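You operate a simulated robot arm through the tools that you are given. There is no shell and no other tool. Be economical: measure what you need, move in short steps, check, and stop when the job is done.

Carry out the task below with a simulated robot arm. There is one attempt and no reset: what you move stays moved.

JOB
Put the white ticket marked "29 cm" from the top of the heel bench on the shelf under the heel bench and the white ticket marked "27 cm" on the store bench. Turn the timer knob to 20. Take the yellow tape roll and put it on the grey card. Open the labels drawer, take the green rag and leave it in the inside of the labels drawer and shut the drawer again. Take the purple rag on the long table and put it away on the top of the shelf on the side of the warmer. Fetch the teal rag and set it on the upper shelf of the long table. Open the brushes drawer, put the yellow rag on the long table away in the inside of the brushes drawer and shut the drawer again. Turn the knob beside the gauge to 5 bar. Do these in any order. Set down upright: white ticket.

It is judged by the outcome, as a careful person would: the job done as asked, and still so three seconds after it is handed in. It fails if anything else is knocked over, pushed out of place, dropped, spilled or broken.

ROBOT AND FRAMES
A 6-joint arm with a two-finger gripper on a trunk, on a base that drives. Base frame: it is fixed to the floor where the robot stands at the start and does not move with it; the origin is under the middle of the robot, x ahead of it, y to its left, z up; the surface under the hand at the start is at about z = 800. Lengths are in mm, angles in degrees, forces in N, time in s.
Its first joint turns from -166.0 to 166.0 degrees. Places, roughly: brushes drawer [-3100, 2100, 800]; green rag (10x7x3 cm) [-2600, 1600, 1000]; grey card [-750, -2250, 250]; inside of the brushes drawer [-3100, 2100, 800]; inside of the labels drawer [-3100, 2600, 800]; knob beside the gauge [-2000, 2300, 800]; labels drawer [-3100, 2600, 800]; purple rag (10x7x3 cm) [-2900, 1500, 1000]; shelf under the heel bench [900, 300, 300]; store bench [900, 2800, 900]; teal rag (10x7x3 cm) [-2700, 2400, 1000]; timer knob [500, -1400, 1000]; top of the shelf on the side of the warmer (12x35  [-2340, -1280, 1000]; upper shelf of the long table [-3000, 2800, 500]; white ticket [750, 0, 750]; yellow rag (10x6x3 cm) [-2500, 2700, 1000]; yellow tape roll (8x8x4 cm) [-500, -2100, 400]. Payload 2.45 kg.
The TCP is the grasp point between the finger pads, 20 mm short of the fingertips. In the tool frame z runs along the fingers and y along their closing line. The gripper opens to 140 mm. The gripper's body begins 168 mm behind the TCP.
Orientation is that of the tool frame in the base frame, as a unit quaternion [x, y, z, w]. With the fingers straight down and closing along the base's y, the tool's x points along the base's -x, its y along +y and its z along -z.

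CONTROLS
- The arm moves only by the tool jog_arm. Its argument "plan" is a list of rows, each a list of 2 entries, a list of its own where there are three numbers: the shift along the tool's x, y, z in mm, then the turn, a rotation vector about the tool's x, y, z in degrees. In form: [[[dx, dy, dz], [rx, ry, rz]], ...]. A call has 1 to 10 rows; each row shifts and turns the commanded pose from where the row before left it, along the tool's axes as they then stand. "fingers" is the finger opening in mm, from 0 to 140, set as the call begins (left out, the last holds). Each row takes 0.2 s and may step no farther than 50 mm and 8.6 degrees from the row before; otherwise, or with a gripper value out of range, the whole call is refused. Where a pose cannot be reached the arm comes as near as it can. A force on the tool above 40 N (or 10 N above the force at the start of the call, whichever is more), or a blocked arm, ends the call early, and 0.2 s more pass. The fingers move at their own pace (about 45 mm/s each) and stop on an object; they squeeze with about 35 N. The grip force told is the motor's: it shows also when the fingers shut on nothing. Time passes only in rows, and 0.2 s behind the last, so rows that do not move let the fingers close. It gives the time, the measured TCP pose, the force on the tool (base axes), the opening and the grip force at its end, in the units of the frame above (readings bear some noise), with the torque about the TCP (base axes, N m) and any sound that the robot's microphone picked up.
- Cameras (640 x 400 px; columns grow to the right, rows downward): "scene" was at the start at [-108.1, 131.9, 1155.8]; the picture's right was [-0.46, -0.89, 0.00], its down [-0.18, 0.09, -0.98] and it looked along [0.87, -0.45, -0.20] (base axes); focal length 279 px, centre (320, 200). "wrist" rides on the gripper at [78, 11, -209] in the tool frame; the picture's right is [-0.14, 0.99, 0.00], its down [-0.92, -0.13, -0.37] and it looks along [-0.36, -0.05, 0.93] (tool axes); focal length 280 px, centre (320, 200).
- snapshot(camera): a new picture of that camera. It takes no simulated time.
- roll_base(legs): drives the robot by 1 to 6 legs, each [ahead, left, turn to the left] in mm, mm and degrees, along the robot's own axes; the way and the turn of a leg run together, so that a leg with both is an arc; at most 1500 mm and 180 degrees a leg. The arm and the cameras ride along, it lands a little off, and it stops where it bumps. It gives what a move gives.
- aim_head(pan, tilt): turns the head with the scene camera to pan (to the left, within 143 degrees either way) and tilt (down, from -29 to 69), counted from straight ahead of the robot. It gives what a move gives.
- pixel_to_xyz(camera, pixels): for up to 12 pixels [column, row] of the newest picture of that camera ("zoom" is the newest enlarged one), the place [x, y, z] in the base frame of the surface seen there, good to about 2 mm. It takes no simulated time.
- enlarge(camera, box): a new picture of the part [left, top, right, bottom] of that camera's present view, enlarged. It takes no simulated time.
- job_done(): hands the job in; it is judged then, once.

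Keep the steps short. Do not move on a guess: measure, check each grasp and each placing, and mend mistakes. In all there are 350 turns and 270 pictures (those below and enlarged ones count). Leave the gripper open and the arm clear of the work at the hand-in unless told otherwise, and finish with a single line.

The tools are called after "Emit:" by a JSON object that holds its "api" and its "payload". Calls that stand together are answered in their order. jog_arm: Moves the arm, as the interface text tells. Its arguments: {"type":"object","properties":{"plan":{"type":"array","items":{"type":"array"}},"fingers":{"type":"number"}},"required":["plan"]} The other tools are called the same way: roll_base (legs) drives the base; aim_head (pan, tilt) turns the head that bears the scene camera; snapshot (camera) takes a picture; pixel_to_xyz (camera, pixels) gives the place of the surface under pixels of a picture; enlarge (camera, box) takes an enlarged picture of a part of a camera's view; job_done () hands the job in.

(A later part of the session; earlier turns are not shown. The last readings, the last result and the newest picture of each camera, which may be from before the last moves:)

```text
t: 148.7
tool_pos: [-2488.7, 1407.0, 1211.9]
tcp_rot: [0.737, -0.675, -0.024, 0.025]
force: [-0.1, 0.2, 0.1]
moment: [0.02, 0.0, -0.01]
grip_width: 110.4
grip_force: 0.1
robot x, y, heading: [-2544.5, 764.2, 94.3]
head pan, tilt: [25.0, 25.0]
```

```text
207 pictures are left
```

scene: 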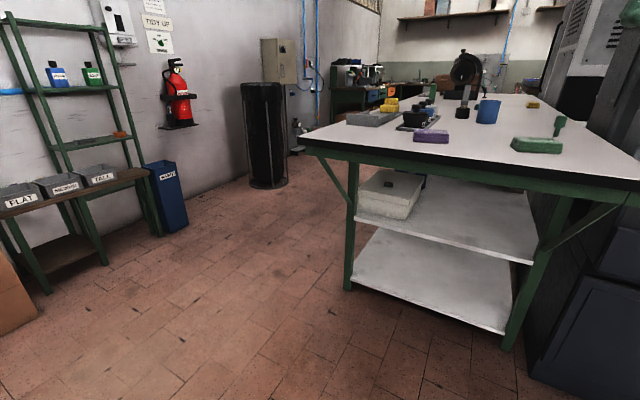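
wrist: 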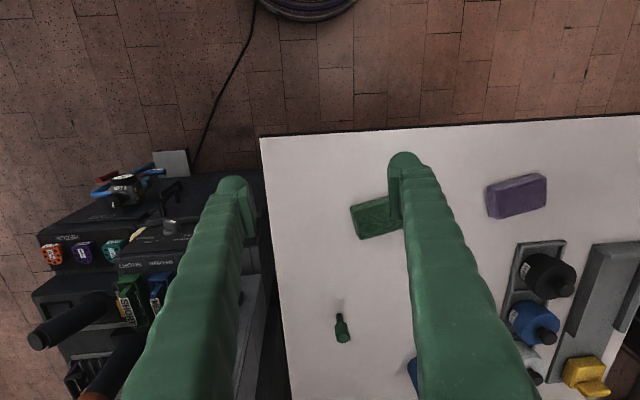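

Emit:
{"api": "pixel_to_xyz", "payload": {"camera": "scene", "pixels": [[302, 135], [636, 180], [430, 137], [540, 147], [486, 113], [530, 105], [440, 215], [430, 290], [350, 200], [265, 135], [180, 110], [380, 118]]}}

Emit:
{"api": "pixel_to_xyz", "payload": {"camera": "wrist", "pixels": [[516, 195], [488, 200], [547, 190], [514, 180], [372, 220], [355, 213], [388, 200], [375, 238], [400, 222], [265, 140], [635, 118], [270, 250]]}}

```text
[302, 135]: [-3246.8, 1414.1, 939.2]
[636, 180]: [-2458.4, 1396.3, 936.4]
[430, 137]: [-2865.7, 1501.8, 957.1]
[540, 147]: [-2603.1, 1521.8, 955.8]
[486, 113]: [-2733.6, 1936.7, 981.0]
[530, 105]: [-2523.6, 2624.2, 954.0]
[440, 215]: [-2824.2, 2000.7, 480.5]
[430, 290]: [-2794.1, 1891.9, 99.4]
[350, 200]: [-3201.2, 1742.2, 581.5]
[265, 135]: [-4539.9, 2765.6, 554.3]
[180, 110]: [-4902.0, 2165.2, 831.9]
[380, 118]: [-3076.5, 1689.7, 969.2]
```

```text
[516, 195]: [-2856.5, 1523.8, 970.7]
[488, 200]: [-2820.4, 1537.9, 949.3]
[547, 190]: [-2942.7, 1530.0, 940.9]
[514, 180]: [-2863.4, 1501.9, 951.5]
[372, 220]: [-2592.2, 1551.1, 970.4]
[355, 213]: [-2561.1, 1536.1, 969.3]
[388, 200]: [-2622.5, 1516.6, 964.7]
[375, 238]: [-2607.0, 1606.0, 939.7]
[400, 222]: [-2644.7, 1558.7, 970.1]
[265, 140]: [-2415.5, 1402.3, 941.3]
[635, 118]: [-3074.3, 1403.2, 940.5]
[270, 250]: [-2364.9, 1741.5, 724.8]
```

Table top z=940. Purple rag near (-2860,1525), green near (-2600,1555). I'll zoom on them.

Emit:
{"api": "enlarge", "payload": {"camera": "wrist", "box": [340, 150, 580, 260]}}

Emit:
{"api": "pixel_to_xyz", "payload": {"camera": "zoom", "pixels": [[395, 125], [537, 70], [550, 115], [410, 175], [472, 120], [430, 130], [520, 95]]}}

```text
2.67 times, centred on (460, 205) of wrist
```

zoom: 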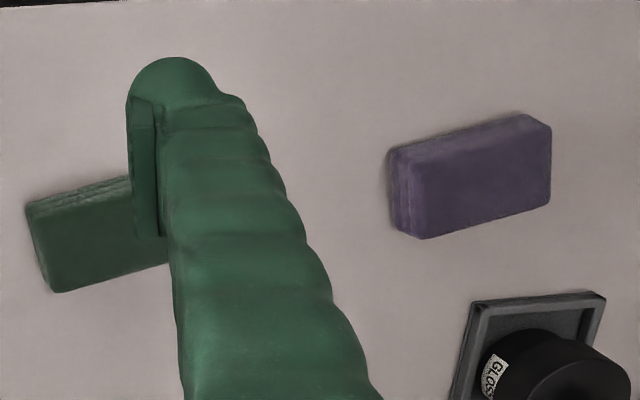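

```text
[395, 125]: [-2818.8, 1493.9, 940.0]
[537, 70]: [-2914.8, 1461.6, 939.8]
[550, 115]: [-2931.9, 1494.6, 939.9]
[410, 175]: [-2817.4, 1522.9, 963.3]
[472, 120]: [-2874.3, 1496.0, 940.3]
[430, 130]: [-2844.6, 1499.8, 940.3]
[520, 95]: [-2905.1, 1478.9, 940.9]
```

Emit:
{"api": "pixel_to_xyz", "payload": {"camera": "zoom", "pixels": [[418, 165], [545, 128], [546, 195], [424, 233], [485, 180], [393, 155], [525, 117], [40, 215], [60, 285], [160, 258], [125, 195]]}}

```text
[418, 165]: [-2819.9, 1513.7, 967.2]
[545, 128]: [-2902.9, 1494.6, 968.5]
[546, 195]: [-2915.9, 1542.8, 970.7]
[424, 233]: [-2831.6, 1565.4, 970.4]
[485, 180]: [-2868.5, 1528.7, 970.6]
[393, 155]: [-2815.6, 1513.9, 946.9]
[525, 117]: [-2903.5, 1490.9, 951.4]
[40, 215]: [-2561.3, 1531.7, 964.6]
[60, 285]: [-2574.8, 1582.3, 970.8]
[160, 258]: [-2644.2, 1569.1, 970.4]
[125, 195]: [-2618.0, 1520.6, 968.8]
```

Purple rag centre (-2867,1529), long axis ~13° off x. I'll rotate the hand so it closes across the 70 mm side.

Emit:
{"api": "jog_arm", "payload": {"plan": [[[0, 0, 0], [4, 0, 7]], [[0, 0, 0], [0, 0, 8.3]], [[0, 0, 0], [0, 0, 8.3]], [[0, 0, 0], [0, 0, 8.3]], [[0, 0, 0], [0, 0, 8.3]], [[0, 0, 0], [0, 0, 8.3]], [[0, 0, 0], [0, 0, 8.3]], [[0, 0, 0], [0, 0, 8.3]], [[0, 0, 0], [0, 0, 8.3]], [[0, 0, 0], [0, 0, 8.3]]]}}

```text
t: 150.9
tool_pos: [-2486.1, 1407.2, 1211.3]
tcp_rot: [-0.114, 0.993, -0.001, 0.0]
force: [-0.8, -0.2, 0.8]
moment: [0.06, -0.01, 0.0]
grip_width: 110.0
grip_force: 0.1
robot x, y, heading: [-2546.4, 763.8, 94.4]
head pan, tilt: [25.0, 25.0]
```

Emit:
{"api": "jog_arm", "payload": {"plan": [[[38, 22.5, 12], [0, 0, 0]], [[38, 22.5, 12], [0, 0, 0]], [[38, 22.5, 12], [0, 0, 0]], [[38, 22.5, 12], [0, 0, 0]], [[38, 22.5, 12], [0, 0, 0]], [[38, 22.5, 12], [0, 0, 0]], [[38, 22.5, 12], [0, 0, 0]], [[38, 22.5, 12], [0, 0, 0]], [[38, 22.5, 12], [0, 0, 0]], [[0, 0, 0], [0, 0, 0]]]}}

Emit:
{"api": "snapshot", "payload": {"camera": "wrist"}}

```text
t: 153.1
tool_pos: [-2865.4, 1523.9, 1103.9]
tcp_rot: [-0.117, 0.993, 0.0, 0.001]
force: [0.0, -0.7, 0.3]
moment: [0.04, -0.04, 0.01]
grip_width: 109.9
grip_force: 0.0
robot x, y, heading: [-2546.1, 764.8, 94.4]
head pan, tilt: [25.0, 25.0]
```

```text
205 pictures are left
```

wrist: 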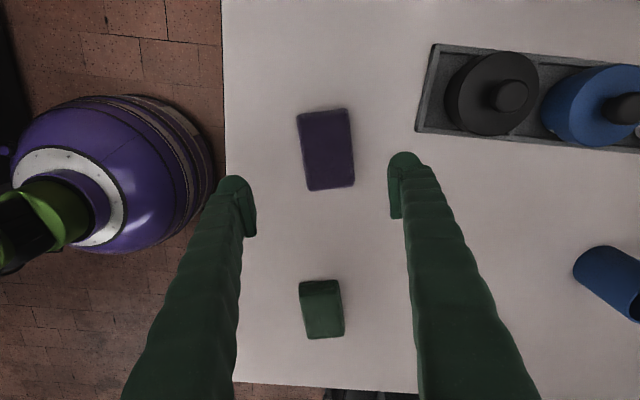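

Emit:
{"api": "pixel_to_xyz", "payload": {"camera": "wrist", "pixels": [[326, 149], [302, 150], [351, 147], [326, 112], [326, 186], [310, 186], [305, 116]]}}

```text
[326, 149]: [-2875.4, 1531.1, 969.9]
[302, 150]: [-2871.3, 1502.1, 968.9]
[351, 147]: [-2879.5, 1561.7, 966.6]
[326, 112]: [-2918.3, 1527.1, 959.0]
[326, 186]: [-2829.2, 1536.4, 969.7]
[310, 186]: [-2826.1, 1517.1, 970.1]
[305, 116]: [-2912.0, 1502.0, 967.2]
```

Emit:
{"api": "jog_arm", "payload": {"plan": [[[4, 9, 30], [0, 0, 4]], [[0, 0, 40], [0, 0, 0]], [[0, 0, 40], [0, 0, 0]], [[0, 0, 31], [0, 0, 0]], [[0, 0, 0], [0, 0, 0]]]}}

Emit:
{"api": "jog_arm", "payload": {"plan": [[[0, 0, 0], [0, 0, 0]], [[0, 0, 0], [0, 0, 0]], [[0, 0, 0], [0, 0, 0]], [[0, 0, 0], [0, 0, 0]], [[0, 0, 0], [0, 0, 0]]], "fingers": 40}}

```text
t: 154.3
tool_pos: [-2872.0, 1531.2, 963.5]
tcp_rot: [-0.081, 0.997, -0.001, 0.001]
force: [0.2, -0.1, -1.2]
moment: [0.0, 0.02, 0.0]
grip_width: 110.3
grip_force: 0.1
robot x, y, heading: [-2545.3, 763.8, 94.2]
head pan, tilt: [25.0, 25.0]
```

```text
t: 155.5
tool_pos: [-2872.0, 1532.3, 963.4]
tcp_rot: [-0.081, 0.997, -0.001, 0.0]
force: [0.1, 0.5, -0.4]
moment: [0.0, 0.0, 0.03]
grip_width: 65.8
grip_force: 35.0
robot x, y, heading: [-2544.5, 769.6, 94.0]
head pan, tilt: [25.0, 25.0]
```

Gripped at 66 mm. Lift, back off, and head toward the warmer.

Emit:
{"api": "jog_arm", "payload": {"plan": [[[0, 0, -45], [0, 0, 0]], [[0, 0, -45], [0, 0, 0]], [[0, 0, -45], [0, 0, 0]], [[0, 0, -45], [0, 0, 0]], [[0, 0, -45], [0, 0, 0]]]}}

Emit:
{"api": "roll_base", "payload": {"legs": [[-300, 0, 0]]}}

Emit:
{"api": "aim_head", "payload": {"pan": 140, "tilt": 20}}

Emit:
{"api": "snapshot", "payload": {"camera": "scene"}}

Emit:
{"api": "aim_head", "payload": {"pan": -140, "tilt": 20}}

Emit:
{"api": "snapshot", "payload": {"camera": "scene"}}

```text
t: 156.7
tool_pos: [-2873.6, 1533.5, 1187.0]
tcp_rot: [-0.081, 0.997, -0.001, 0.001]
force: [0.4, -0.6, -0.3]
moment: [-0.01, -0.02, 0.02]
grip_width: 65.4
grip_force: 35.4
robot x, y, heading: [-2542.9, 766.2, 93.9]
head pan, tilt: [25.0, 25.0]
```

```text
t: 158.4
tool_pos: [-2853.6, 1321.6, 1189.2]
tcp_rot: [-0.08, 0.997, -0.002, 0.0]
force: [0.9, -0.7, -0.2]
moment: [-0.03, -0.02, -0.01]
grip_width: 65.2
grip_force: 34.6
robot x, y, heading: [-2531.1, 554.9, 94.0]
head pan, tilt: [25.0, 25.0]
stopped in leg 1: the robot was blocked; the commanded pose is now the measured one
```

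```text
t: 160.4
tool_pos: [-2855.0, 1321.0, 1188.0]
tcp_rot: [-0.081, 0.997, -0.001, 0.0]
force: [-0.8, -0.1, 0.8]
moment: [-0.01, -0.02, -0.01]
grip_width: 65.0
grip_force: 34.7
robot x, y, heading: [-2527.6, 550.4, 93.9]
head pan, tilt: [140.0, 20.0]
```

```text
204 pictures are left
```

scene: 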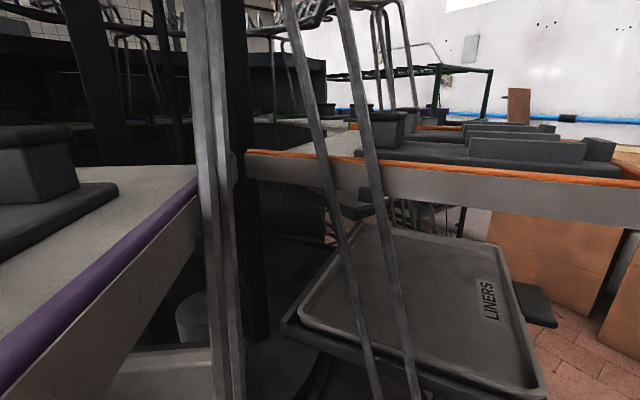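

```text
t: 164.2
tool_pos: [-2854.7, 1320.5, 1188.0]
tcp_rot: [-0.08, 0.997, -0.001, 0.0]
force: [0.6, 0.4, 0.0]
moment: [0.04, 0.03, 0.01]
grip_width: 64.9
grip_force: 35.3
robot x, y, heading: [-2527.5, 551.9, 93.9]
head pan, tilt: [-140.0, 20.0]
```

```text
203 pictures are left
```

scene: 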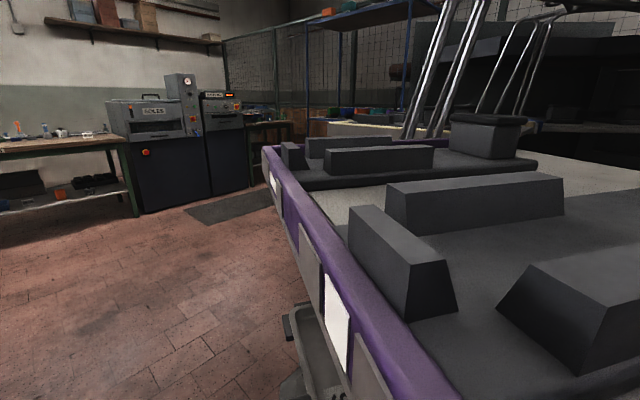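

I bumped the carousel behind; move forward off it and check it.

Emit:
{"api": "roll_base", "payload": {"legs": [[120, 0, 0]]}}

Emit:
{"api": "aim_head", "payload": {"pan": -120, "tilt": 25}}

Emit:
{"api": "snapshot", "payload": {"camera": "scene"}}

Emit:
{"api": "aim_head", "payload": {"pan": -60, "tilt": 25}}

Emit:
{"api": "snapshot", "payload": {"camera": "scene"}}

```text
t: 165.5
tool_pos: [-2864.8, 1439.5, 1188.9]
tcp_rot: [-0.08, 0.997, -0.001, 0.0]
force: [0.4, -0.2, -1.5]
moment: [0.01, 0.03, -0.02]
grip_width: 64.6
grip_force: 34.7
robot x, y, heading: [-2536.7, 668.4, 94.1]
head pan, tilt: [-140.0, 20.0]
```

```text
t: 166.3
tool_pos: [-2863.3, 1438.5, 1189.7]
tcp_rot: [-0.082, 0.997, -0.002, 0.0]
force: [-0.1, -0.7, 0.4]
moment: [0.04, 0.02, -0.01]
grip_width: 64.7
grip_force: 34.8
robot x, y, heading: [-2535.4, 671.6, 94.2]
head pan, tilt: [-120.0, 25.0]
```

```text
202 pictures are left
```

scene: 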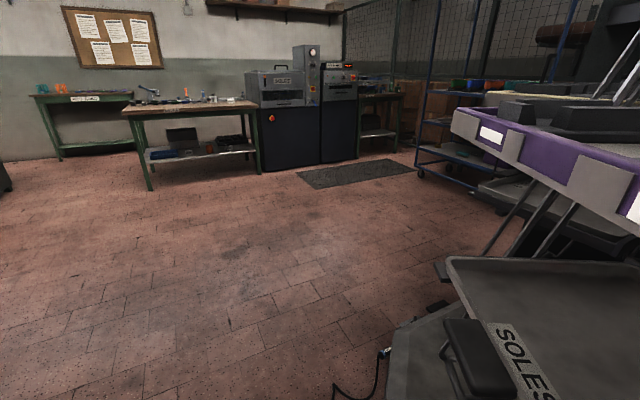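

```text
t: 167.6
tool_pos: [-2862.9, 1440.0, 1188.6]
tcp_rot: [-0.081, 0.997, -0.002, 0.001]
force: [-0.3, 0.1, -1.1]
moment: [-0.05, 0.01, 0.01]
grip_width: 64.8
grip_force: 34.8
robot x, y, heading: [-2536.4, 671.6, 94.1]
head pan, tilt: [-60.0, 25.0]
```

```text
201 pictures are left
```

scene: 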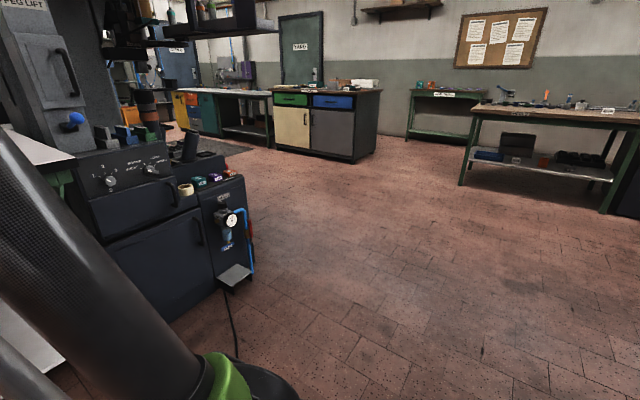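

Strafe east clear of the warmer, then turn right to face -y.

Emit:
{"api": "roll_base", "payload": {"legs": [[0, -1350, 0], [0, 0, -180]]}}

Emit:
{"api": "aim_head", "payload": {"pan": 35, "tilt": 15}}

Emit:
{"api": "snapshot", "payload": {"camera": "scene"}}

Emit:
{"api": "aim_head", "payload": {"pan": -30, "tilt": 15}}

Emit:
{"api": "snapshot", "payload": {"camera": "scene"}}

```text
t: 172.5
tool_pos: [-1849.2, 1500.5, 1191.1]
tcp_rot: [-0.085, 0.996, -0.007, -0.003]
force: [5.4, -15.7, 1.7]
moment: [1.23, 0.37, -0.38]
grip_width: 64.8
grip_force: 35.3
robot x, y, heading: [-1517.0, 745.7, 94.2]
head pan, tilt: [-60.0, 25.0]
stopped in leg 1: the force on the tool passed its limit at 116 N (the readings are from after the stop); the commanded pose is now the measured one
```

```text
t: 174.2
tool_pos: [-1849.8, 1501.4, 1190.1]
tcp_rot: [-0.085, 0.996, -0.006, -0.004]
force: [5.0, -30.7, -5.9]
moment: [1.97, 0.41, -0.44]
grip_width: 64.6
grip_force: 34.9
robot x, y, heading: [-1512.7, 745.3, 93.9]
head pan, tilt: [35.0, 15.0]
```

```text
200 pictures are left
```

scene: 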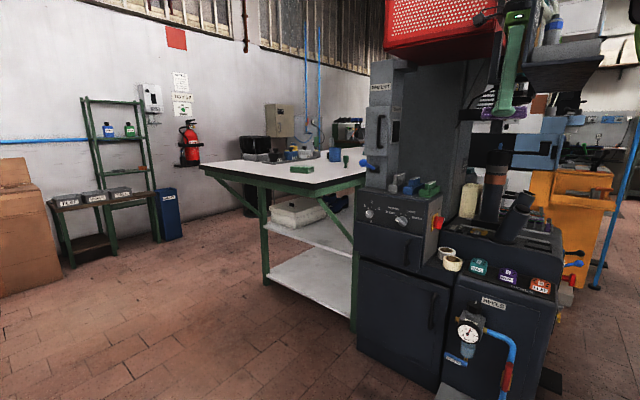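

```text
t: 175.6
tool_pos: [-1848.5, 1499.9, 1190.1]
tcp_rot: [-0.086, 0.996, -0.007, -0.003]
force: [-0.5, -31.1, -2.2]
moment: [2.12, 0.06, -0.2]
grip_width: 64.6
grip_force: 34.7
robot x, y, heading: [-1515.6, 741.2, 94.3]
head pan, tilt: [-30.0, 15.0]
```

```text
199 pictures are left
```

scene: 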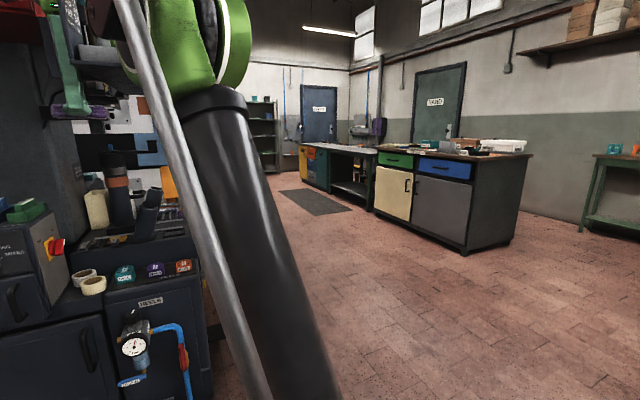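

The hand touched the machine's upper rack. Back straight off 150 mm and check.

Emit:
{"api": "roll_base", "payload": {"legs": [[-150, 0, 0]]}}

Emit:
{"api": "aim_head", "payload": {"pan": 15, "tilt": -5}}

Emit:
{"api": "snapshot", "payload": {"camera": "scene"}}

```text
t: 176.6
tool_pos: [-1844.7, 1445.6, 1187.3]
tcp_rot: [-0.085, 0.996, -0.001, -0.002]
force: [-6.7, 24.0, -10.2]
moment: [-4.33, -0.94, 0.76]
grip_width: 64.5
grip_force: 34.9
robot x, y, heading: [-1508.5, 674.7, 93.8]
head pan, tilt: [-30.0, 15.0]
stopped in leg 1: the force on the tool passed its limit at 334 N (the readings are from after the stop); the commanded pose is now the measured one
```

```text
t: 177.8
tool_pos: [-1844.6, 1445.9, 1186.2]
tcp_rot: [-0.085, 0.996, -0.001, -0.003]
force: [-10.4, 42.9, -5.3]
moment: [-7.94, -1.8, 1.33]
grip_width: 64.8
grip_force: 35.3
robot x, y, heading: [-1510.4, 673.8, 93.9]
head pan, tilt: [15.0, -5.0]
```

```text
198 pictures are left
```

scene: 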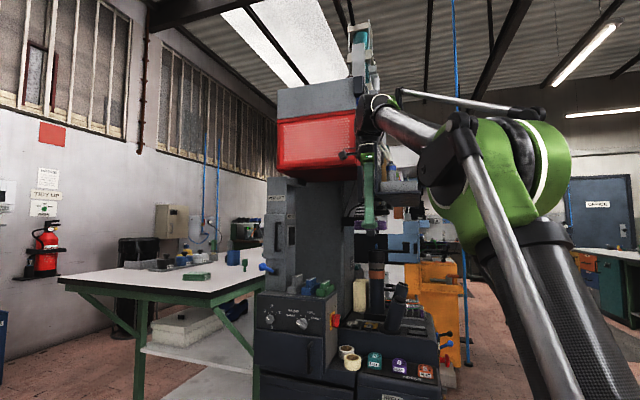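

Emit:
{"api": "enlarge", "payload": {"camera": "scene", "box": [310, 80, 470, 240]}}

Emit:
{"api": "snapshot", "payload": {"camera": "wrist"}}

Emit:
{"api": "pixel_to_xyz", "payload": {"camera": "scene", "pixels": [[368, 190], [372, 160], [355, 155], [343, 155], [395, 150], [360, 212], [400, 185], [310, 140], [370, 120], [357, 140]]}}

```text
2.50 times, centred on (390, 160) of scene
```

zoom: 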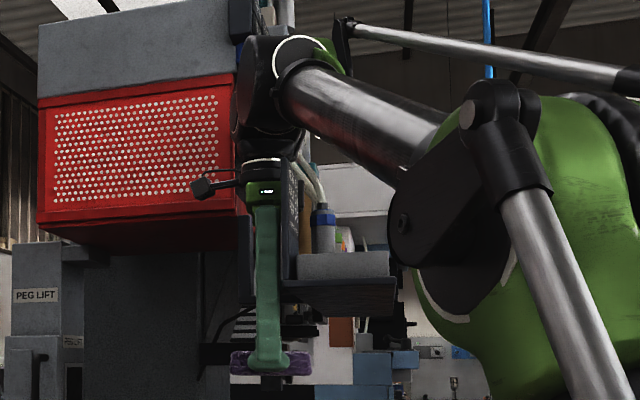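

```text
196 pictures are left
```

wrist: 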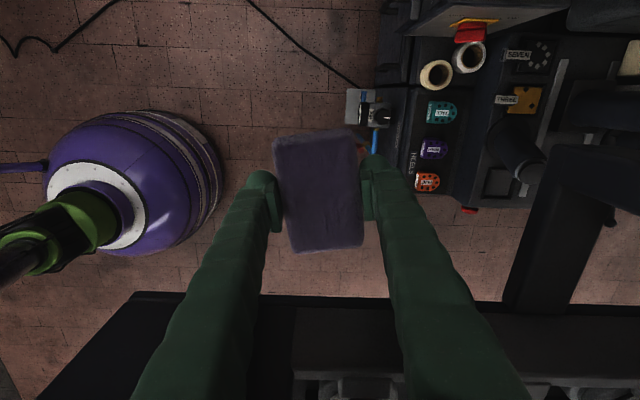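

```text
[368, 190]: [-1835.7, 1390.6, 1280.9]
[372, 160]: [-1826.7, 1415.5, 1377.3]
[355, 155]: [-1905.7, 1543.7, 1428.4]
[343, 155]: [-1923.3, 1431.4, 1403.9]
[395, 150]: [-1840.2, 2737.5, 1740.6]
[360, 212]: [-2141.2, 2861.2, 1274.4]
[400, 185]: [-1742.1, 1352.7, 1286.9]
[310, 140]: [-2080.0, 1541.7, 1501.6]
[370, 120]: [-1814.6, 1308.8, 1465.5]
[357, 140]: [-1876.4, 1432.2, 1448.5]
```

The hand seems caught between parts of an upper tool tray. I'll probe the geometry around it.

Emit:
{"api": "enlarge", "payload": {"camera": "scene", "box": [355, 120, 425, 220]}}

Emit:
{"api": "pixel_to_xyz", "payload": {"camera": "zoom", "pixels": [[250, 50], [250, 150], [290, 100], [320, 120], [345, 130], [345, 210], [345, 260], [420, 220], [420, 270], [230, 240], [470, 240], [300, 200]]}}

```text
4.00 times, centred on (390, 170) of scene
```

zoom: 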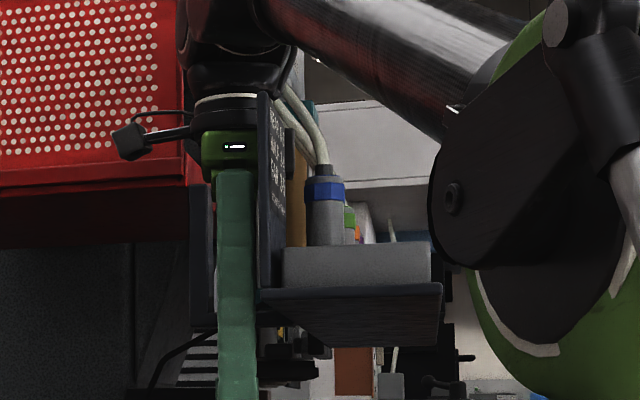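

```text
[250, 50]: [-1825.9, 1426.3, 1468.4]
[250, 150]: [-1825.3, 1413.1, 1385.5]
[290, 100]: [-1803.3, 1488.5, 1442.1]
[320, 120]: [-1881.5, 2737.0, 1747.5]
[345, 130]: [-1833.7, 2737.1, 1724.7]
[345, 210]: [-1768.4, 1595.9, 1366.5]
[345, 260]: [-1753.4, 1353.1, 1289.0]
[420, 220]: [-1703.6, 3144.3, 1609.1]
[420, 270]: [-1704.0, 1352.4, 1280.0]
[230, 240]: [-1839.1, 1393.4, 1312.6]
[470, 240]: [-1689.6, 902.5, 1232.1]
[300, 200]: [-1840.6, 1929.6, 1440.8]
```

I'll relieve the force by jogging +y 35 mm back to where it came in, then exit along -x.

Emit:
{"api": "jog_arm", "payload": {"plan": [[[-2, 11.5, 0], [0, 0, 0]], [[-2, 11.5, 0], [0, 0, 0]], [[-2, 11.5, 0], [0, 0, 0]]]}}

```text
t: 178.6
tool_pos: [-1843.0, 1475.1, 1187.9]
tcp_rot: [-0.086, 0.996, 0.0, -0.003]
force: [0.2, -0.1, -0.5]
moment: [0.03, 0.0, 0.01]
grip_width: 64.7
grip_force: 35.3
robot x, y, heading: [-1511.6, 672.7, 94.0]
head pan, tilt: [15.0, -5.0]
```

Emit:
{"api": "jog_arm", "payload": {"plan": [[[30, 5, 0], [0, 0, 0]], [[30, 5, 0], [0, 0, 0]], [[40, 7, 0], [0, 0, 0]], [[40, 7, 0], [0, 0, 0]]]}}

Emit:
{"api": "enlarge", "payload": {"camera": "scene", "box": [280, 60, 480, 240]}}

```text
t: 179.6
tool_pos: [-1975.1, 1466.0, 1176.0]
tcp_rot: [-0.085, 0.996, 0.0, -0.003]
force: [1.8, -0.2, 0.7]
moment: [0.02, 0.23, 0.01]
grip_width: 64.7
grip_force: 34.9
out of reach, approached as far as the arm can: row 3, 4
robot x, y, heading: [-1514.7, 674.0, 93.9]
head pan, tilt: [15.0, -5.0]
```

```text
2.22 times, centred on (380, 150) of scene
```

zoom: 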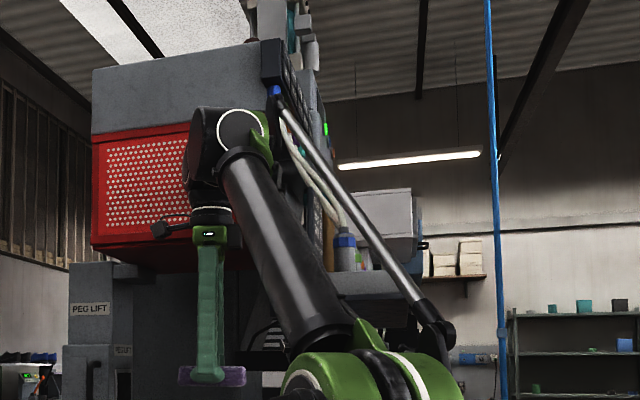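

Free, rag still held. Back off 200 mm and inspect the rack.

Emit:
{"api": "roll_base", "payload": {"legs": [[-220, 0, 0]]}}

Emit:
{"api": "jog_arm", "payload": {"plan": [[[-45, -10, -8], [0, 0, 0]], [[-45, -10, -8], [0, 0, 0]], [[-45, -10, -8], [0, 0, 0]], [[-45, -10, -8], [0, 0, 0]], [[-45, -10, -8], [0, 0, 0]], [[-45, -10, -8], [0, 0, 0]], [[-45, -10, -8], [0, 0, 0]]]}}

Emit:
{"api": "aim_head", "payload": {"pan": 10, "tilt": 0}}

Emit:
{"api": "snapshot", "payload": {"camera": "scene"}}

```text
t: 181.3
tool_pos: [-1960.3, 1240.4, 1176.3]
tcp_rot: [-0.085, 0.996, -0.001, -0.003]
force: [-1.1, -0.1, 0.2]
moment: [-0.04, -0.01, 0.0]
grip_width: 64.4
grip_force: 34.7
robot x, y, heading: [-1496.5, 450.5, 93.8]
head pan, tilt: [15.0, -5.0]
```

```text
t: 182.9
tool_pos: [-1639.6, 1224.5, 1229.1]
tcp_rot: [-0.086, 0.996, -0.002, -0.002]
force: [-1.3, 0.0, -0.2]
moment: [0.01, -0.11, 0.03]
grip_width: 64.6
grip_force: 35.1
robot x, y, heading: [-1497.3, 448.4, 94.0]
head pan, tilt: [15.0, -5.0]
```

```text
t: 183.5
tool_pos: [-1640.2, 1224.9, 1229.4]
tcp_rot: [-0.084, 0.996, -0.002, -0.003]
force: [0.1, 0.2, 0.7]
moment: [-0.01, 0.01, 0.02]
grip_width: 64.6
grip_force: 35.4
robot x, y, heading: [-1495.5, 450.7, 94.1]
head pan, tilt: [10.0, 0.0]
```

```text
193 pictures are left
```

scene: 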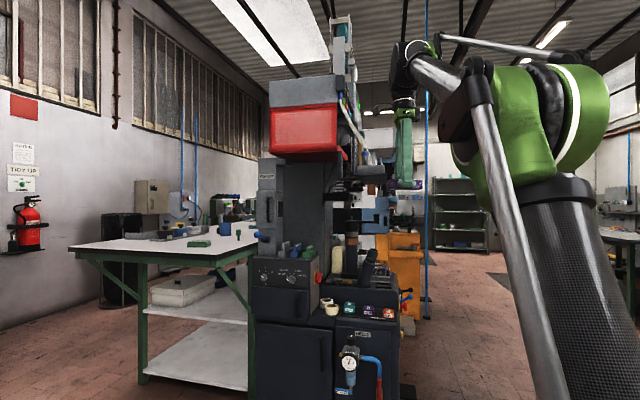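

Emit:
{"api": "enlarge", "payload": {"camera": "scene", "box": [250, 60, 410, 220]}}

```text
2.50 times, centred on (330, 140) of scene
```

zoom: 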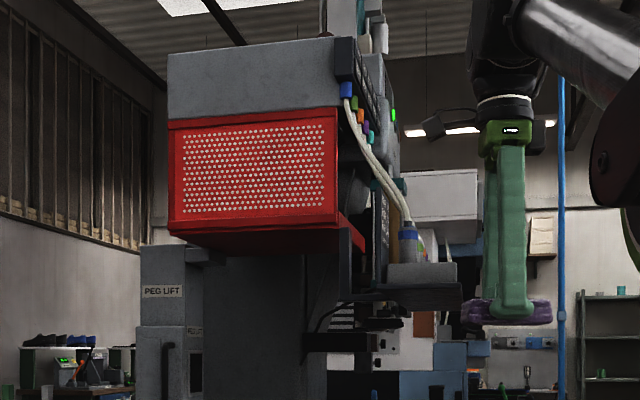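

Rack looks intact. Drive south-east and look at the warmer's far side.

Emit:
{"api": "roll_base", "payload": {"legs": [[0, -350, 0], [-1100, 0, 0]]}}

Emit:
{"api": "aim_head", "payload": {"pan": 110, "tilt": 10}}

Emit:
{"api": "snapshot", "payload": {"camera": "scene"}}

```text
t: 191.1
tool_pos: [-1209.3, 150.2, 1229.1]
tcp_rot: [-0.096, 0.995, -0.001, -0.003]
force: [-0.2, 1.0, -0.2]
moment: [-0.04, -0.02, 0.01]
grip_width: 64.6
grip_force: 35.0
robot x, y, heading: [-1044.4, -620.7, 95.3]
head pan, tilt: [10.0, 0.0]
```

```text
t: 192.8
tool_pos: [-1208.7, 149.5, 1230.1]
tcp_rot: [-0.097, 0.995, -0.002, -0.002]
force: [0.8, 0.2, -0.3]
moment: [0.02, -0.03, 0.01]
grip_width: 64.5
grip_force: 35.1
robot x, y, heading: [-1048.8, -623.0, 95.2]
head pan, tilt: [110.0, 10.0]
```

```text
191 pictures are left
```

scene: 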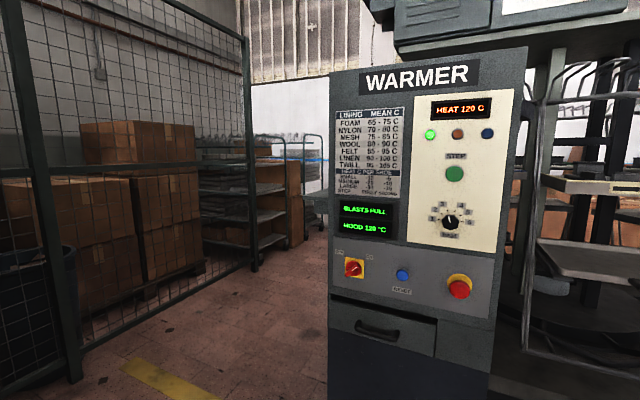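

Emit:
{"api": "pixel_to_xyz", "payload": {"camera": "scene", "pixels": [[75, 375], [255, 265], [315, 205], [328, 200], [330, 300], [340, 90], [320, 290], [180, 300], [280, 230], [490, 300], [310, 215]]}}

Emit:
{"api": "enlarge", "payload": {"camera": "scene", "box": [270, 160, 350, 260]}}

```text
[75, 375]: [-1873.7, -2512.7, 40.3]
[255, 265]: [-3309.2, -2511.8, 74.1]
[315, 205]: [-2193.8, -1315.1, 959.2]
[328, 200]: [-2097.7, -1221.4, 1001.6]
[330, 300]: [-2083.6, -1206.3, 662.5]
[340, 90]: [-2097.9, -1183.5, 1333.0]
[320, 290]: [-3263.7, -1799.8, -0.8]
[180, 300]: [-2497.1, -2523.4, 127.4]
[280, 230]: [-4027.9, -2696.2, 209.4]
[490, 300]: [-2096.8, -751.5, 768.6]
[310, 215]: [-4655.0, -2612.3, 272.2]
```

```text
4.00 times, centred on (310, 210) of scene
```

zoom: 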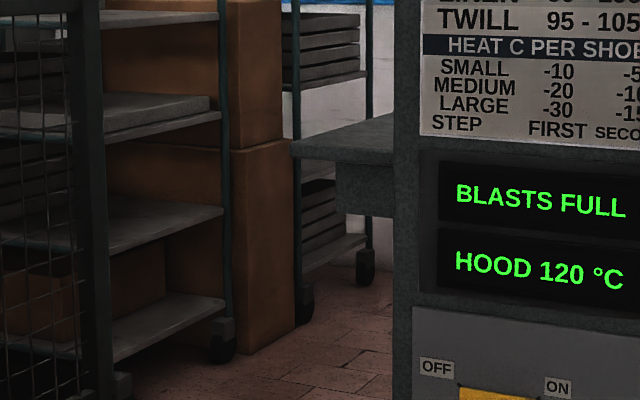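

The side shelf is at about x -2190…-2540, y -1223…-1340, z≈970. Go south and turn to face -x.

Emit:
{"api": "roll_base", "payload": {"legs": [[-930, 0, 0], [0, 0, 85]]}}

Emit:
{"api": "aim_head", "payload": {"pan": 0, "tilt": 15}}

Emit:
{"api": "snapshot", "payload": {"camera": "scene"}}

```text
t: 201.2
tool_pos: [-1741.5, -1626.3, 1229.0]
tcp_rot: [0.74, -0.673, 0.002, 0.001]
force: [-0.7, -0.7, -0.6]
moment: [-0.03, 0.0, 0.02]
grip_width: 64.7
grip_force: 34.4
robot x, y, heading: [-960.6, -1539.3, 179.4]
head pan, tilt: [110.0, 10.0]
```

```text
t: 203.1
tool_pos: [-1742.0, -1625.0, 1229.4]
tcp_rot: [0.74, -0.673, 0.003, 0.001]
force: [-0.4, -0.4, -0.5]
moment: [0.0, -0.01, 0.02]
grip_width: 64.5
grip_force: 34.7
robot x, y, heading: [-960.1, -1541.4, 179.5]
head pan, tilt: [0.0, 15.0]
```

```text
189 pictures are left
```

scene: 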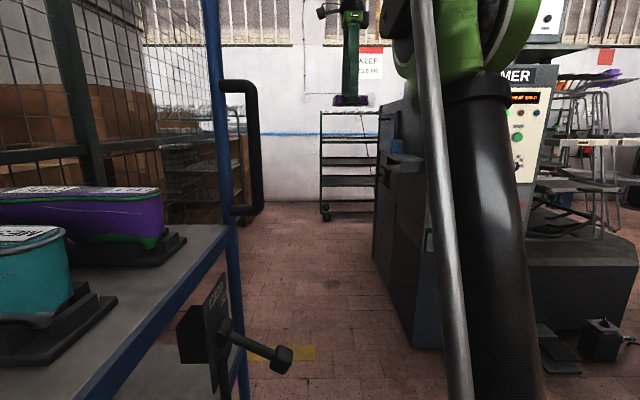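

Emit:
{"api": "roll_base", "payload": {"legs": [[480, 0, 0]]}}

Emit:
{"api": "snapshot", "payload": {"camera": "scene"}}

Emit:
{"api": "snapshot", "payload": {"camera": "wrist"}}

```text
t: 206.0
tool_pos: [-2228.6, -1619.6, 1229.7]
tcp_rot: [0.738, -0.675, 0.003, 0.001]
force: [0.8, -0.3, -0.4]
moment: [-0.02, 0.04, 0.02]
grip_width: 64.4
grip_force: 35.3
robot x, y, heading: [-1444.4, -1537.7, 179.3]
head pan, tilt: [0.0, 15.0]
```

```text
188 pictures are left
```

scene: 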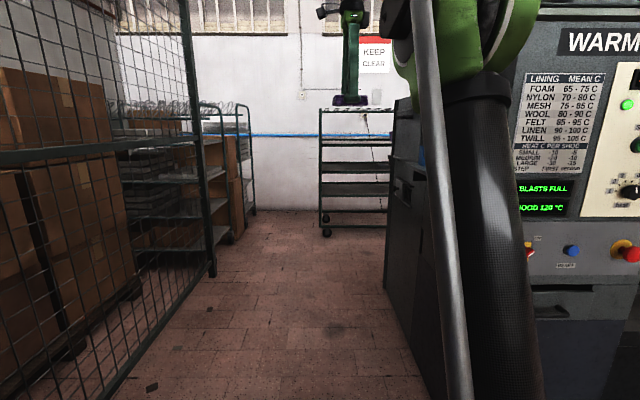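

```text
187 pictures are left
```

wrist: 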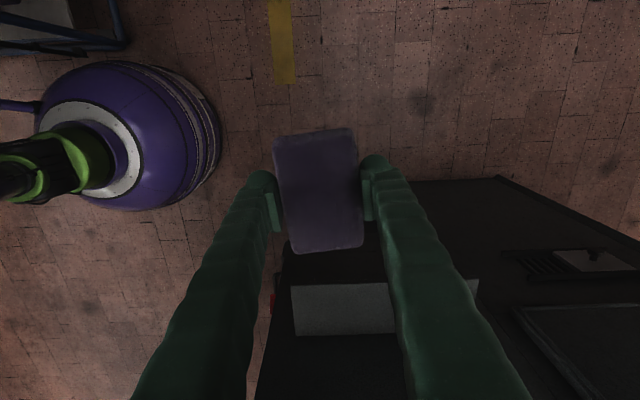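

Emit:
{"api": "pixel_to_xyz", "payload": {"camera": "wrist", "pixels": [[295, 290], [340, 310], [388, 330], [300, 332], [470, 290], [320, 270], [500, 180], [520, 255], [600, 260], [440, 200], [560, 350]]}}

```text
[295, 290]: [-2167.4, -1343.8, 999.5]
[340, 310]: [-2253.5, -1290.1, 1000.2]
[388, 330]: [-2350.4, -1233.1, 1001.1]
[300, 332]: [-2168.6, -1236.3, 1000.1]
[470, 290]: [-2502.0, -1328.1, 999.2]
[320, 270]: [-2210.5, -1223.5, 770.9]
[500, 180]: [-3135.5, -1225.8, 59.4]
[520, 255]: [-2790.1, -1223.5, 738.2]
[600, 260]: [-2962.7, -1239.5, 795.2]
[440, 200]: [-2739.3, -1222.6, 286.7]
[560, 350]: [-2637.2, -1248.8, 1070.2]
```

Shelf top is z=1000, x -2165…-2515, y -1345…-1225, visible part clear. Place the rag centred at (-2260,-1284), long side across. Move above it.

Emit:
{"api": "jog_arm", "payload": {"plan": [[[0, 0, 0], [0, 0, 5.2]], [[-42, 3.9, 13], [0, 0, 0]], [[-42, 3.9, 13], [0, 0, 0]], [[-42, 3.9, 13], [0, 0, 0]], [[-42, 3.9, 13], [0, 0, 0]], [[-42, 3.9, 13], [0, 0, 0]], [[-42, 3.9, 13], [0, 0, 0]], [[-42, 3.9, 13], [0, 0, 0]], [[-42, 3.9, 13], [0, 0, 0]]]}}

Emit:
{"api": "snapshot", "payload": {"camera": "wrist"}}

```text
t: 208.0
tool_pos: [-2256.5, -1286.8, 1124.1]
tcp_rot: [0.707, -0.707, 0.002, 0.002]
force: [0.9, -0.3, 0.1]
moment: [0.1, -0.01, -0.02]
grip_width: 64.7
grip_force: 35.5
robot x, y, heading: [-1443.1, -1539.3, 179.2]
head pan, tilt: [0.0, 15.0]
```

```text
186 pictures are left
```

wrist: 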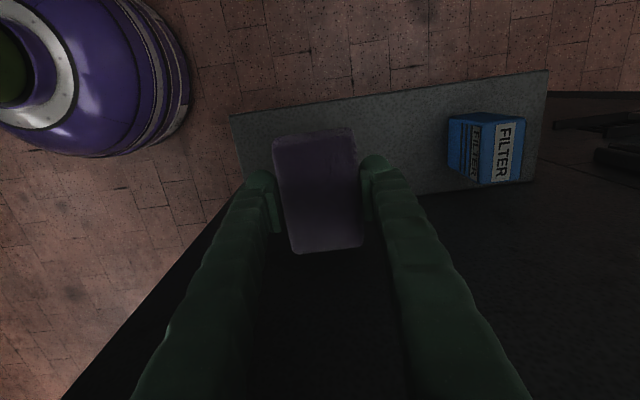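

Emit:
{"api": "pixel_to_xyz", "payload": {"camera": "wrist", "pixels": [[315, 136], [327, 246], [318, 192], [240, 118], [450, 150], [400, 95]]}}

```text
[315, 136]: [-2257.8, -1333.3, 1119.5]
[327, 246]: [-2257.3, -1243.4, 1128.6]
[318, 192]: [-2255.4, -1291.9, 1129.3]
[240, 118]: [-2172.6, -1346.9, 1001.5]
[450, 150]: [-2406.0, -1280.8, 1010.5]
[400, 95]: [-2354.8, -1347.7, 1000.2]
```

Centred. Lower to the shelf.

Emit:
{"api": "jog_arm", "payload": {"plan": [[[-2, 0, 40], [0, 0, 0]], [[0, 0, 40], [0, 0, 0]], [[0, 0, 14], [0, 0, 0]], [[0, 0, 4], [0, 0, 0]]]}}

```text
t: 209.0
tool_pos: [-2259.0, -1284.5, 1024.7]
tcp_rot: [-0.707, 0.707, -0.002, -0.001]
force: [-0.8, 0.4, 0.4]
moment: [-0.01, 0.0, 0.01]
grip_width: 64.5
grip_force: 34.8
robot x, y, heading: [-1440.3, -1540.7, 179.3]
head pan, tilt: [0.0, 15.0]
```

Emit:
{"api": "jog_arm", "payload": {"plan": [[[0, 0, 2], [0, 0, 0]], [[0, 0, 1.5], [0, 0, 0]]]}}

```text
t: 209.8
tool_pos: [-2258.9, -1285.0, 1024.2]
tcp_rot: [0.708, -0.707, 0.002, 0.003]
force: [2.1, -0.3, 14.9]
moment: [0.33, 0.0, -0.03]
grip_width: 64.5
grip_force: 35.0
robot x, y, heading: [-1444.0, -1537.3, 179.8]
head pan, tilt: [0.0, 15.0]
stopped in row 2: the force on the tool passed its limit at 41 N (the readings are from after the stop); the commanded pose is now the measured one
```

Contact. Release and lift.

Emit:
{"api": "jog_arm", "payload": {"plan": [[[0, 0, 0], [0, 0, 0]], [[0, 0, 0], [0, 0, 0]], [[0, 0, 0], [0, 0, 0]], [[0, 0, -40], [0, 0, 0]], [[0, 0, -45], [0, 0, 0]], [[0, 0, -45], [0, 0, 0]]], "fingers": 100}}

Emit:
{"api": "snapshot", "payload": {"camera": "wrist"}}

```text
t: 211.2
tool_pos: [-2260.3, -1284.4, 1153.3]
tcp_rot: [-0.707, 0.707, -0.001, -0.002]
force: [0.3, 0.8, -0.7]
moment: [0.02, -0.02, -0.02]
grip_width: 100.0
grip_force: 0.1
robot x, y, heading: [-1441.9, -1537.5, 179.7]
head pan, tilt: [0.0, 15.0]
```

```text
185 pictures are left
```

wrist: 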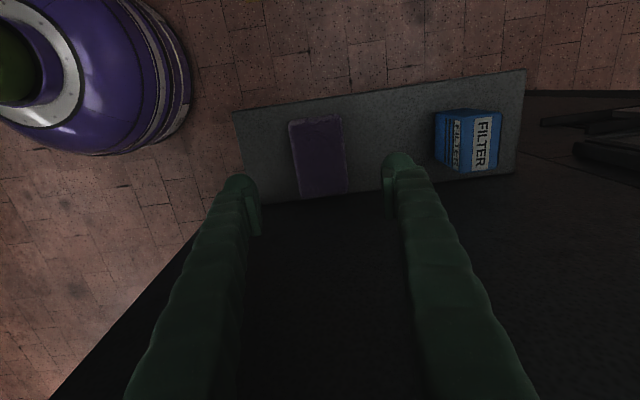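

Purple rag placed on the shelf. Retract the arm, then go look at the trolley from its north side.

Emit:
{"api": "jog_arm", "payload": {"plan": [[[42, -4, -8], [0, 0, 0]], [[42, -4, -8], [0, 0, 0]], [[42, -4, -8], [0, 0, 0]], [[42, -4, -8], [0, 0, 0]], [[42, -4, -8], [0, 0, 0]], [[42, -4, -8], [0, 0, 0]]]}}

Emit:
{"api": "roll_base", "payload": {"legs": [[-700, -550, 0], [0, 0, 90]]}}

Emit:
{"api": "aim_head", "payload": {"pan": 15, "tilt": 30}}

Emit:
{"api": "snapshot", "payload": {"camera": "scene"}}

```text
t: 212.6
tool_pos: [-2233.4, -1535.9, 1201.3]
tcp_rot: [-0.707, 0.708, -0.002, -0.001]
force: [-0.3, 0.3, -0.3]
moment: [-0.08, -0.04, 0.01]
grip_width: 100.0
grip_force: 0.0
robot x, y, heading: [-1444.8, -1539.7, 179.2]
head pan, tilt: [0.0, 15.0]
```

```text
t: 221.0
tool_pos: [-794.5, -1776.3, 1201.6]
tcp_rot: [1.0, -0.03, 0.002, 0.0]
force: [-0.2, 0.5, -0.8]
moment: [0.01, -0.02, 0.02]
grip_width: 100.1
grip_force: 0.0
robot x, y, heading: [-743.7, -989.9, -94.0]
head pan, tilt: [0.0, 15.0]
```

```text
t: 221.7
tool_pos: [-794.1, -1776.6, 1201.3]
tcp_rot: [1.0, -0.029, 0.002, 0.0]
force: [0.7, 0.3, 0.3]
moment: [0.02, 0.01, 0.0]
grip_width: 99.7
grip_force: 0.0
robot x, y, heading: [-745.2, -989.2, -94.0]
head pan, tilt: [15.0, 30.0]
```

```text
184 pictures are left
```

scene: 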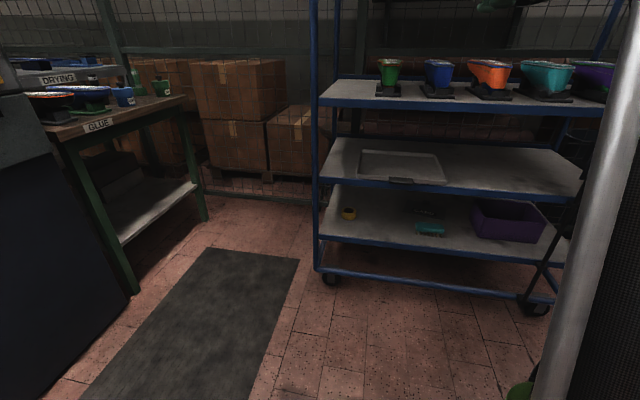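

Emit:
{"api": "enlarge", "payload": {"camera": "scene", "box": [310, 130, 590, 270]}}

Emit:
{"api": "pixel_to_xyz", "payload": {"camera": "scene", "pixels": [[348, 211], [348, 219], [425, 212], [430, 230], [380, 235], [322, 235], [560, 262], [322, 182], [575, 195], [400, 165], [319, 100], [475, 220]]}}

```text
2.29 times, centred on (450, 200) of scene
```

zoom: 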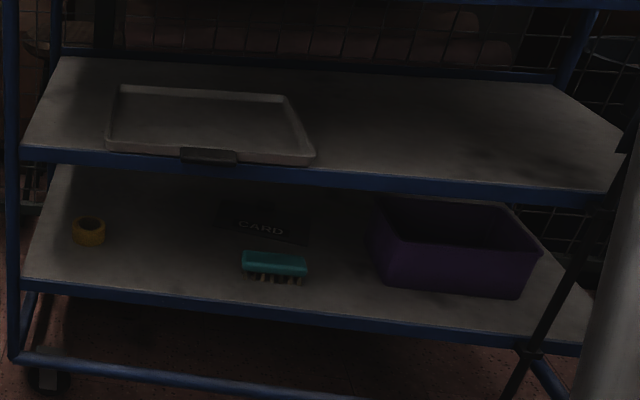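

```text
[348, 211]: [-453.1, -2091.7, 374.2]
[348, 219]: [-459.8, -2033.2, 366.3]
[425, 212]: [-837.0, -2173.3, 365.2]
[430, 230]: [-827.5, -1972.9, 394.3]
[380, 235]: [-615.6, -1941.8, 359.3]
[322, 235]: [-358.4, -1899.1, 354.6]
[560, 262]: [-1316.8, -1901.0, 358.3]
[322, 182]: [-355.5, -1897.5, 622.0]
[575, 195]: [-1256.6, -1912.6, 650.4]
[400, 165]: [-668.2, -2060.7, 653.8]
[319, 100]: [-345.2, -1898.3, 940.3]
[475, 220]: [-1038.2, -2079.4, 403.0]
```

Bottom deck z≈358, front edge y=-1898; tape at about (-457,-2065), CARD near (-837,-2173), brush in front of it. Align the base in front of the tape.

Emit:
{"api": "roll_base", "payload": {"legs": [[-120, 250, 4]]}}

Emit:
{"api": "jog_arm", "payload": {"plan": [[[0, 0, 0], [0, -7.5, 0]], [[0, 0, 0], [0, -7.5, 0]], [[0, 0, 0], [0, -7.5, 0]], [[0, 0, 0], [0, -7.5, 0]], [[0, 0, 0], [0, -7.5, 0]], [[0, 0, 0], [0, -7.5, 0]], [[0, 0, 0], [0, -7.5, 0]], [[0, 0, 0], [0, -7.5, 0]]], "fingers": 110}}

```text
t: 223.7
tool_pos: [-483.7, -1667.7, 1201.0]
tcp_rot: [1.0, 0.006, 0.002, 0.0]
force: [-0.1, -0.2, -0.7]
moment: [-0.01, -0.01, 0.0]
grip_width: 100.0
grip_force: 0.1
robot x, y, heading: [-491.6, -880.5, -89.9]
head pan, tilt: [15.0, 30.0]
```

```text
t: 225.5
tool_pos: [-483.9, -1667.4, 1200.2]
tcp_rot: [0.867, 0.006, -0.498, 0.003]
force: [0.1, 0.3, -0.6]
moment: [-0.01, -0.06, 0.01]
grip_width: 109.8
grip_force: 0.1
robot x, y, heading: [-490.6, -875.7, -89.5]
head pan, tilt: [15.0, 30.0]
```

The hand was yawed 90°; undo the tilt and yaw it -90°.

Emit:
{"api": "jog_arm", "payload": {"plan": [[[0, 0, 0], [0, 8.5, 0]], [[0, 0, 0], [0, 8.5, 0]], [[0, 0, 0], [0, 8.5, 0]], [[0, 0, 0], [0, 8.5, 0]], [[0, 0, 0], [0, 8.5, 0]], [[0, 0, 0], [0, 8.5, 0]], [[0, 0, 0], [0, 8.5, 0]], [[0, 0, 0], [0, 0.5, -8]], [[0, 0, 0], [0, 0, -8.5]], [[0, 0, 0], [0, 0, -8.5]]]}}

Emit:
{"api": "jog_arm", "payload": {"plan": [[[0, 0, 0], [0, 0, -8.5]], [[0, 0, 0], [0, 0, -8.5]], [[0, 0, 0], [0, 0, -8.5]], [[0, 0, 0], [0, 0, -8.5]], [[0, 0, 0], [0, 0, -8.5]], [[0, 0, 0], [0, 0, -8.5]], [[0, 0, 0], [0, 0, -8]], [[0, 0, 0], [0, 0, -6]], [[0, 0, 0], [0, -8.5, 0]], [[0, 0, 0], [0, -8.5, 0]]]}}

Emit:
{"api": "jog_arm", "payload": {"plan": [[[0, 0, 0], [0, -8.5, 0]], [[0, 0, 0], [0, -8.5, 0]], [[0, 0, 0], [0, -8.5, 0]], [[0, 0, 0], [0, -8.5, 0]], [[0, 0, 0], [0, -8.5, 0]]]}}

```text
t: 227.7
tool_pos: [-483.6, -1669.5, 1203.0]
tcp_rot: [0.975, 0.223, 0.003, -0.001]
force: [0.3, -0.1, 0.1]
moment: [-0.01, 0.01, 0.03]
grip_width: 110.1
grip_force: 0.1
robot x, y, heading: [-489.7, -875.6, -89.8]
head pan, tilt: [15.0, 30.0]
```

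```text
t: 229.9
tool_pos: [-484.1, -1671.4, 1200.5]
tcp_rot: [0.695, 0.703, -0.101, 0.107]
force: [-0.3, -1.4, -0.4]
moment: [0.1, -0.02, 0.02]
grip_width: 110.2
grip_force: 0.1
robot x, y, heading: [-493.1, -877.3, -89.8]
head pan, tilt: [15.0, 30.0]
```

```text
t: 231.1
tool_pos: [-484.1, -1668.5, 1201.5]
tcp_rot: [0.611, 0.616, -0.348, 0.355]
force: [0.2, -0.2, -0.2]
moment: [0.0, 0.02, 0.01]
grip_width: 110.2
grip_force: 0.1
robot x, y, heading: [-489.4, -877.9, -89.7]
head pan, tilt: [15.0, 30.0]
```

Emit:
{"api": "jog_arm", "payload": {"plan": [[[35.1, 1.5, 30.8], [0, 0, 0]], [[35.1, 1.5, 30.8], [0, 0, 0]], [[35.1, 1.5, 30.8], [0, 0, 0]], [[35.1, 1.5, 30.8], [0, 0, 0]], [[35.1, 1.5, 30.8], [0, 0, 0]], [[35.1, 1.5, 30.8], [0, 0, 0]], [[35.1, 1.5, 30.8], [0, 0, 0]], [[35.1, 1.5, 30.8], [0, 0, 0]], [[35.1, 1.5, 30.8], [0, 0, 0]], [[35.1, 1.5, 30.8], [0, 0, 0]]]}}

Emit:
{"api": "jog_arm", "payload": {"plan": [[[35.1, 1.5, 30.8], [0, 0, 0]], [[35.1, 1.5, 30.8], [0, 0, 0]], [[35.1, 1.5, 30.8], [0, 0, 0]], [[35.1, 1.5, 30.8], [0, 0, 0]], [[35.1, 1.5, 30.8], [0, 0, 0]]]}}

Emit:
{"api": "snapshot", "payload": {"camera": "wrist"}}

```text
t: 233.3
tool_pos: [-464.7, -1756.6, 742.6]
tcp_rot: [0.611, 0.617, -0.347, 0.355]
force: [0.5, 0.8, 0.2]
moment: [-0.05, 0.03, -0.02]
grip_width: 109.9
grip_force: 0.0
robot x, y, heading: [-489.0, -872.4, -90.0]
head pan, tilt: [15.0, 30.0]
```

```text
t: 234.5
tool_pos: [-457.5, -1798.3, 511.5]
tcp_rot: [0.612, 0.616, -0.348, 0.354]
force: [-0.1, 0.4, -0.6]
moment: [-0.01, -0.01, 0.03]
grip_width: 110.1
grip_force: 0.1
robot x, y, heading: [-489.6, -878.1, -89.7]
head pan, tilt: [15.0, 30.0]
```

```text
182 pictures are left
```

wrist: 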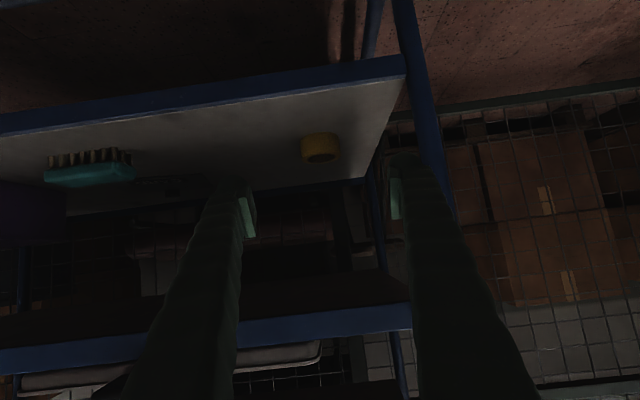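

Emit:
{"api": "enlarge", "payload": {"camera": "wrist", "box": [240, 90, 420, 200]}}

Emit:
{"api": "pixel_to_xyz", "payload": {"camera": "wrist", "pixels": [[320, 142], [305, 150], [336, 145], [320, 160], [320, 135], [322, 153], [360, 135], [415, 100], [340, 165], [165, 185]]}}

Emit:
{"api": "enlarge", "payload": {"camera": "wrist", "box": [30, 130, 230, 240]}}

Emit:
{"api": "pixel_to_xyz", "payload": {"camera": "wrist", "pixels": [[140, 182], [175, 180], [210, 185], [175, 195], [90, 178], [45, 180], [132, 165], [215, 175], [150, 178]]}}

```text
3.56 times, centred on (330, 145) of wrist
```

zoom: 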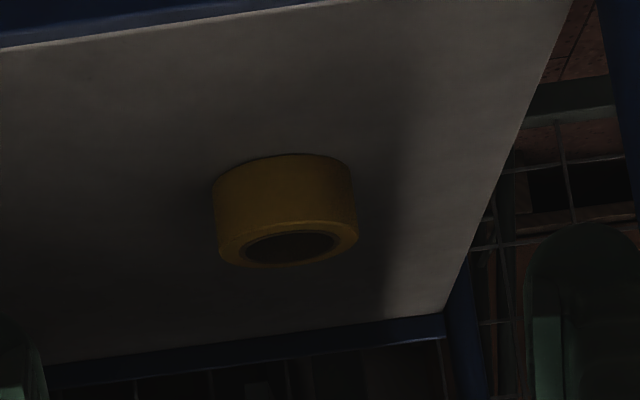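

```text
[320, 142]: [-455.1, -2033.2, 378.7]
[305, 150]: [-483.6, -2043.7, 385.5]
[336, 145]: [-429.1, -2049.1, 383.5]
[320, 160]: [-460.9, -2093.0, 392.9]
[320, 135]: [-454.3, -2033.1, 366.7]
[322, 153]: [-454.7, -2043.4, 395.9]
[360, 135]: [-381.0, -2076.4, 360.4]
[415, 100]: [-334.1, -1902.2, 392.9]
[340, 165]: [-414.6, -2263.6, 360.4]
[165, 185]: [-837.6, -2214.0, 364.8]
```

```text
3.20 times, centred on (130, 185) of wrist
```

zoom: 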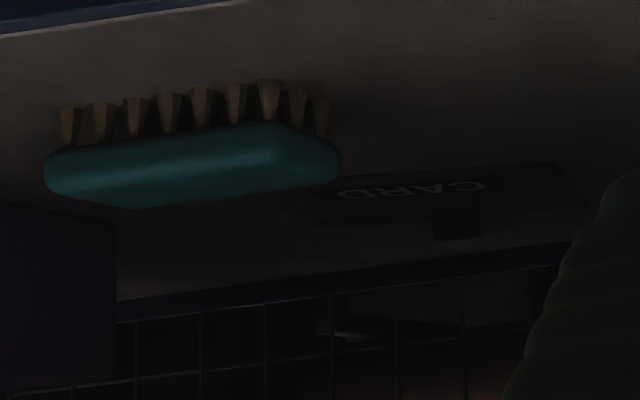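

```text
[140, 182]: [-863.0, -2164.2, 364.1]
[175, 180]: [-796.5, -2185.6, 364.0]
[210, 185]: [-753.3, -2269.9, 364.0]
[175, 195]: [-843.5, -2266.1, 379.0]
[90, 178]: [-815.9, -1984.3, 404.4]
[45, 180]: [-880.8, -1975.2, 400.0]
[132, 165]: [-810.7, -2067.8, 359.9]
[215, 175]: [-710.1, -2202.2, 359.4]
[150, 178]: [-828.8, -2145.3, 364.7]
```

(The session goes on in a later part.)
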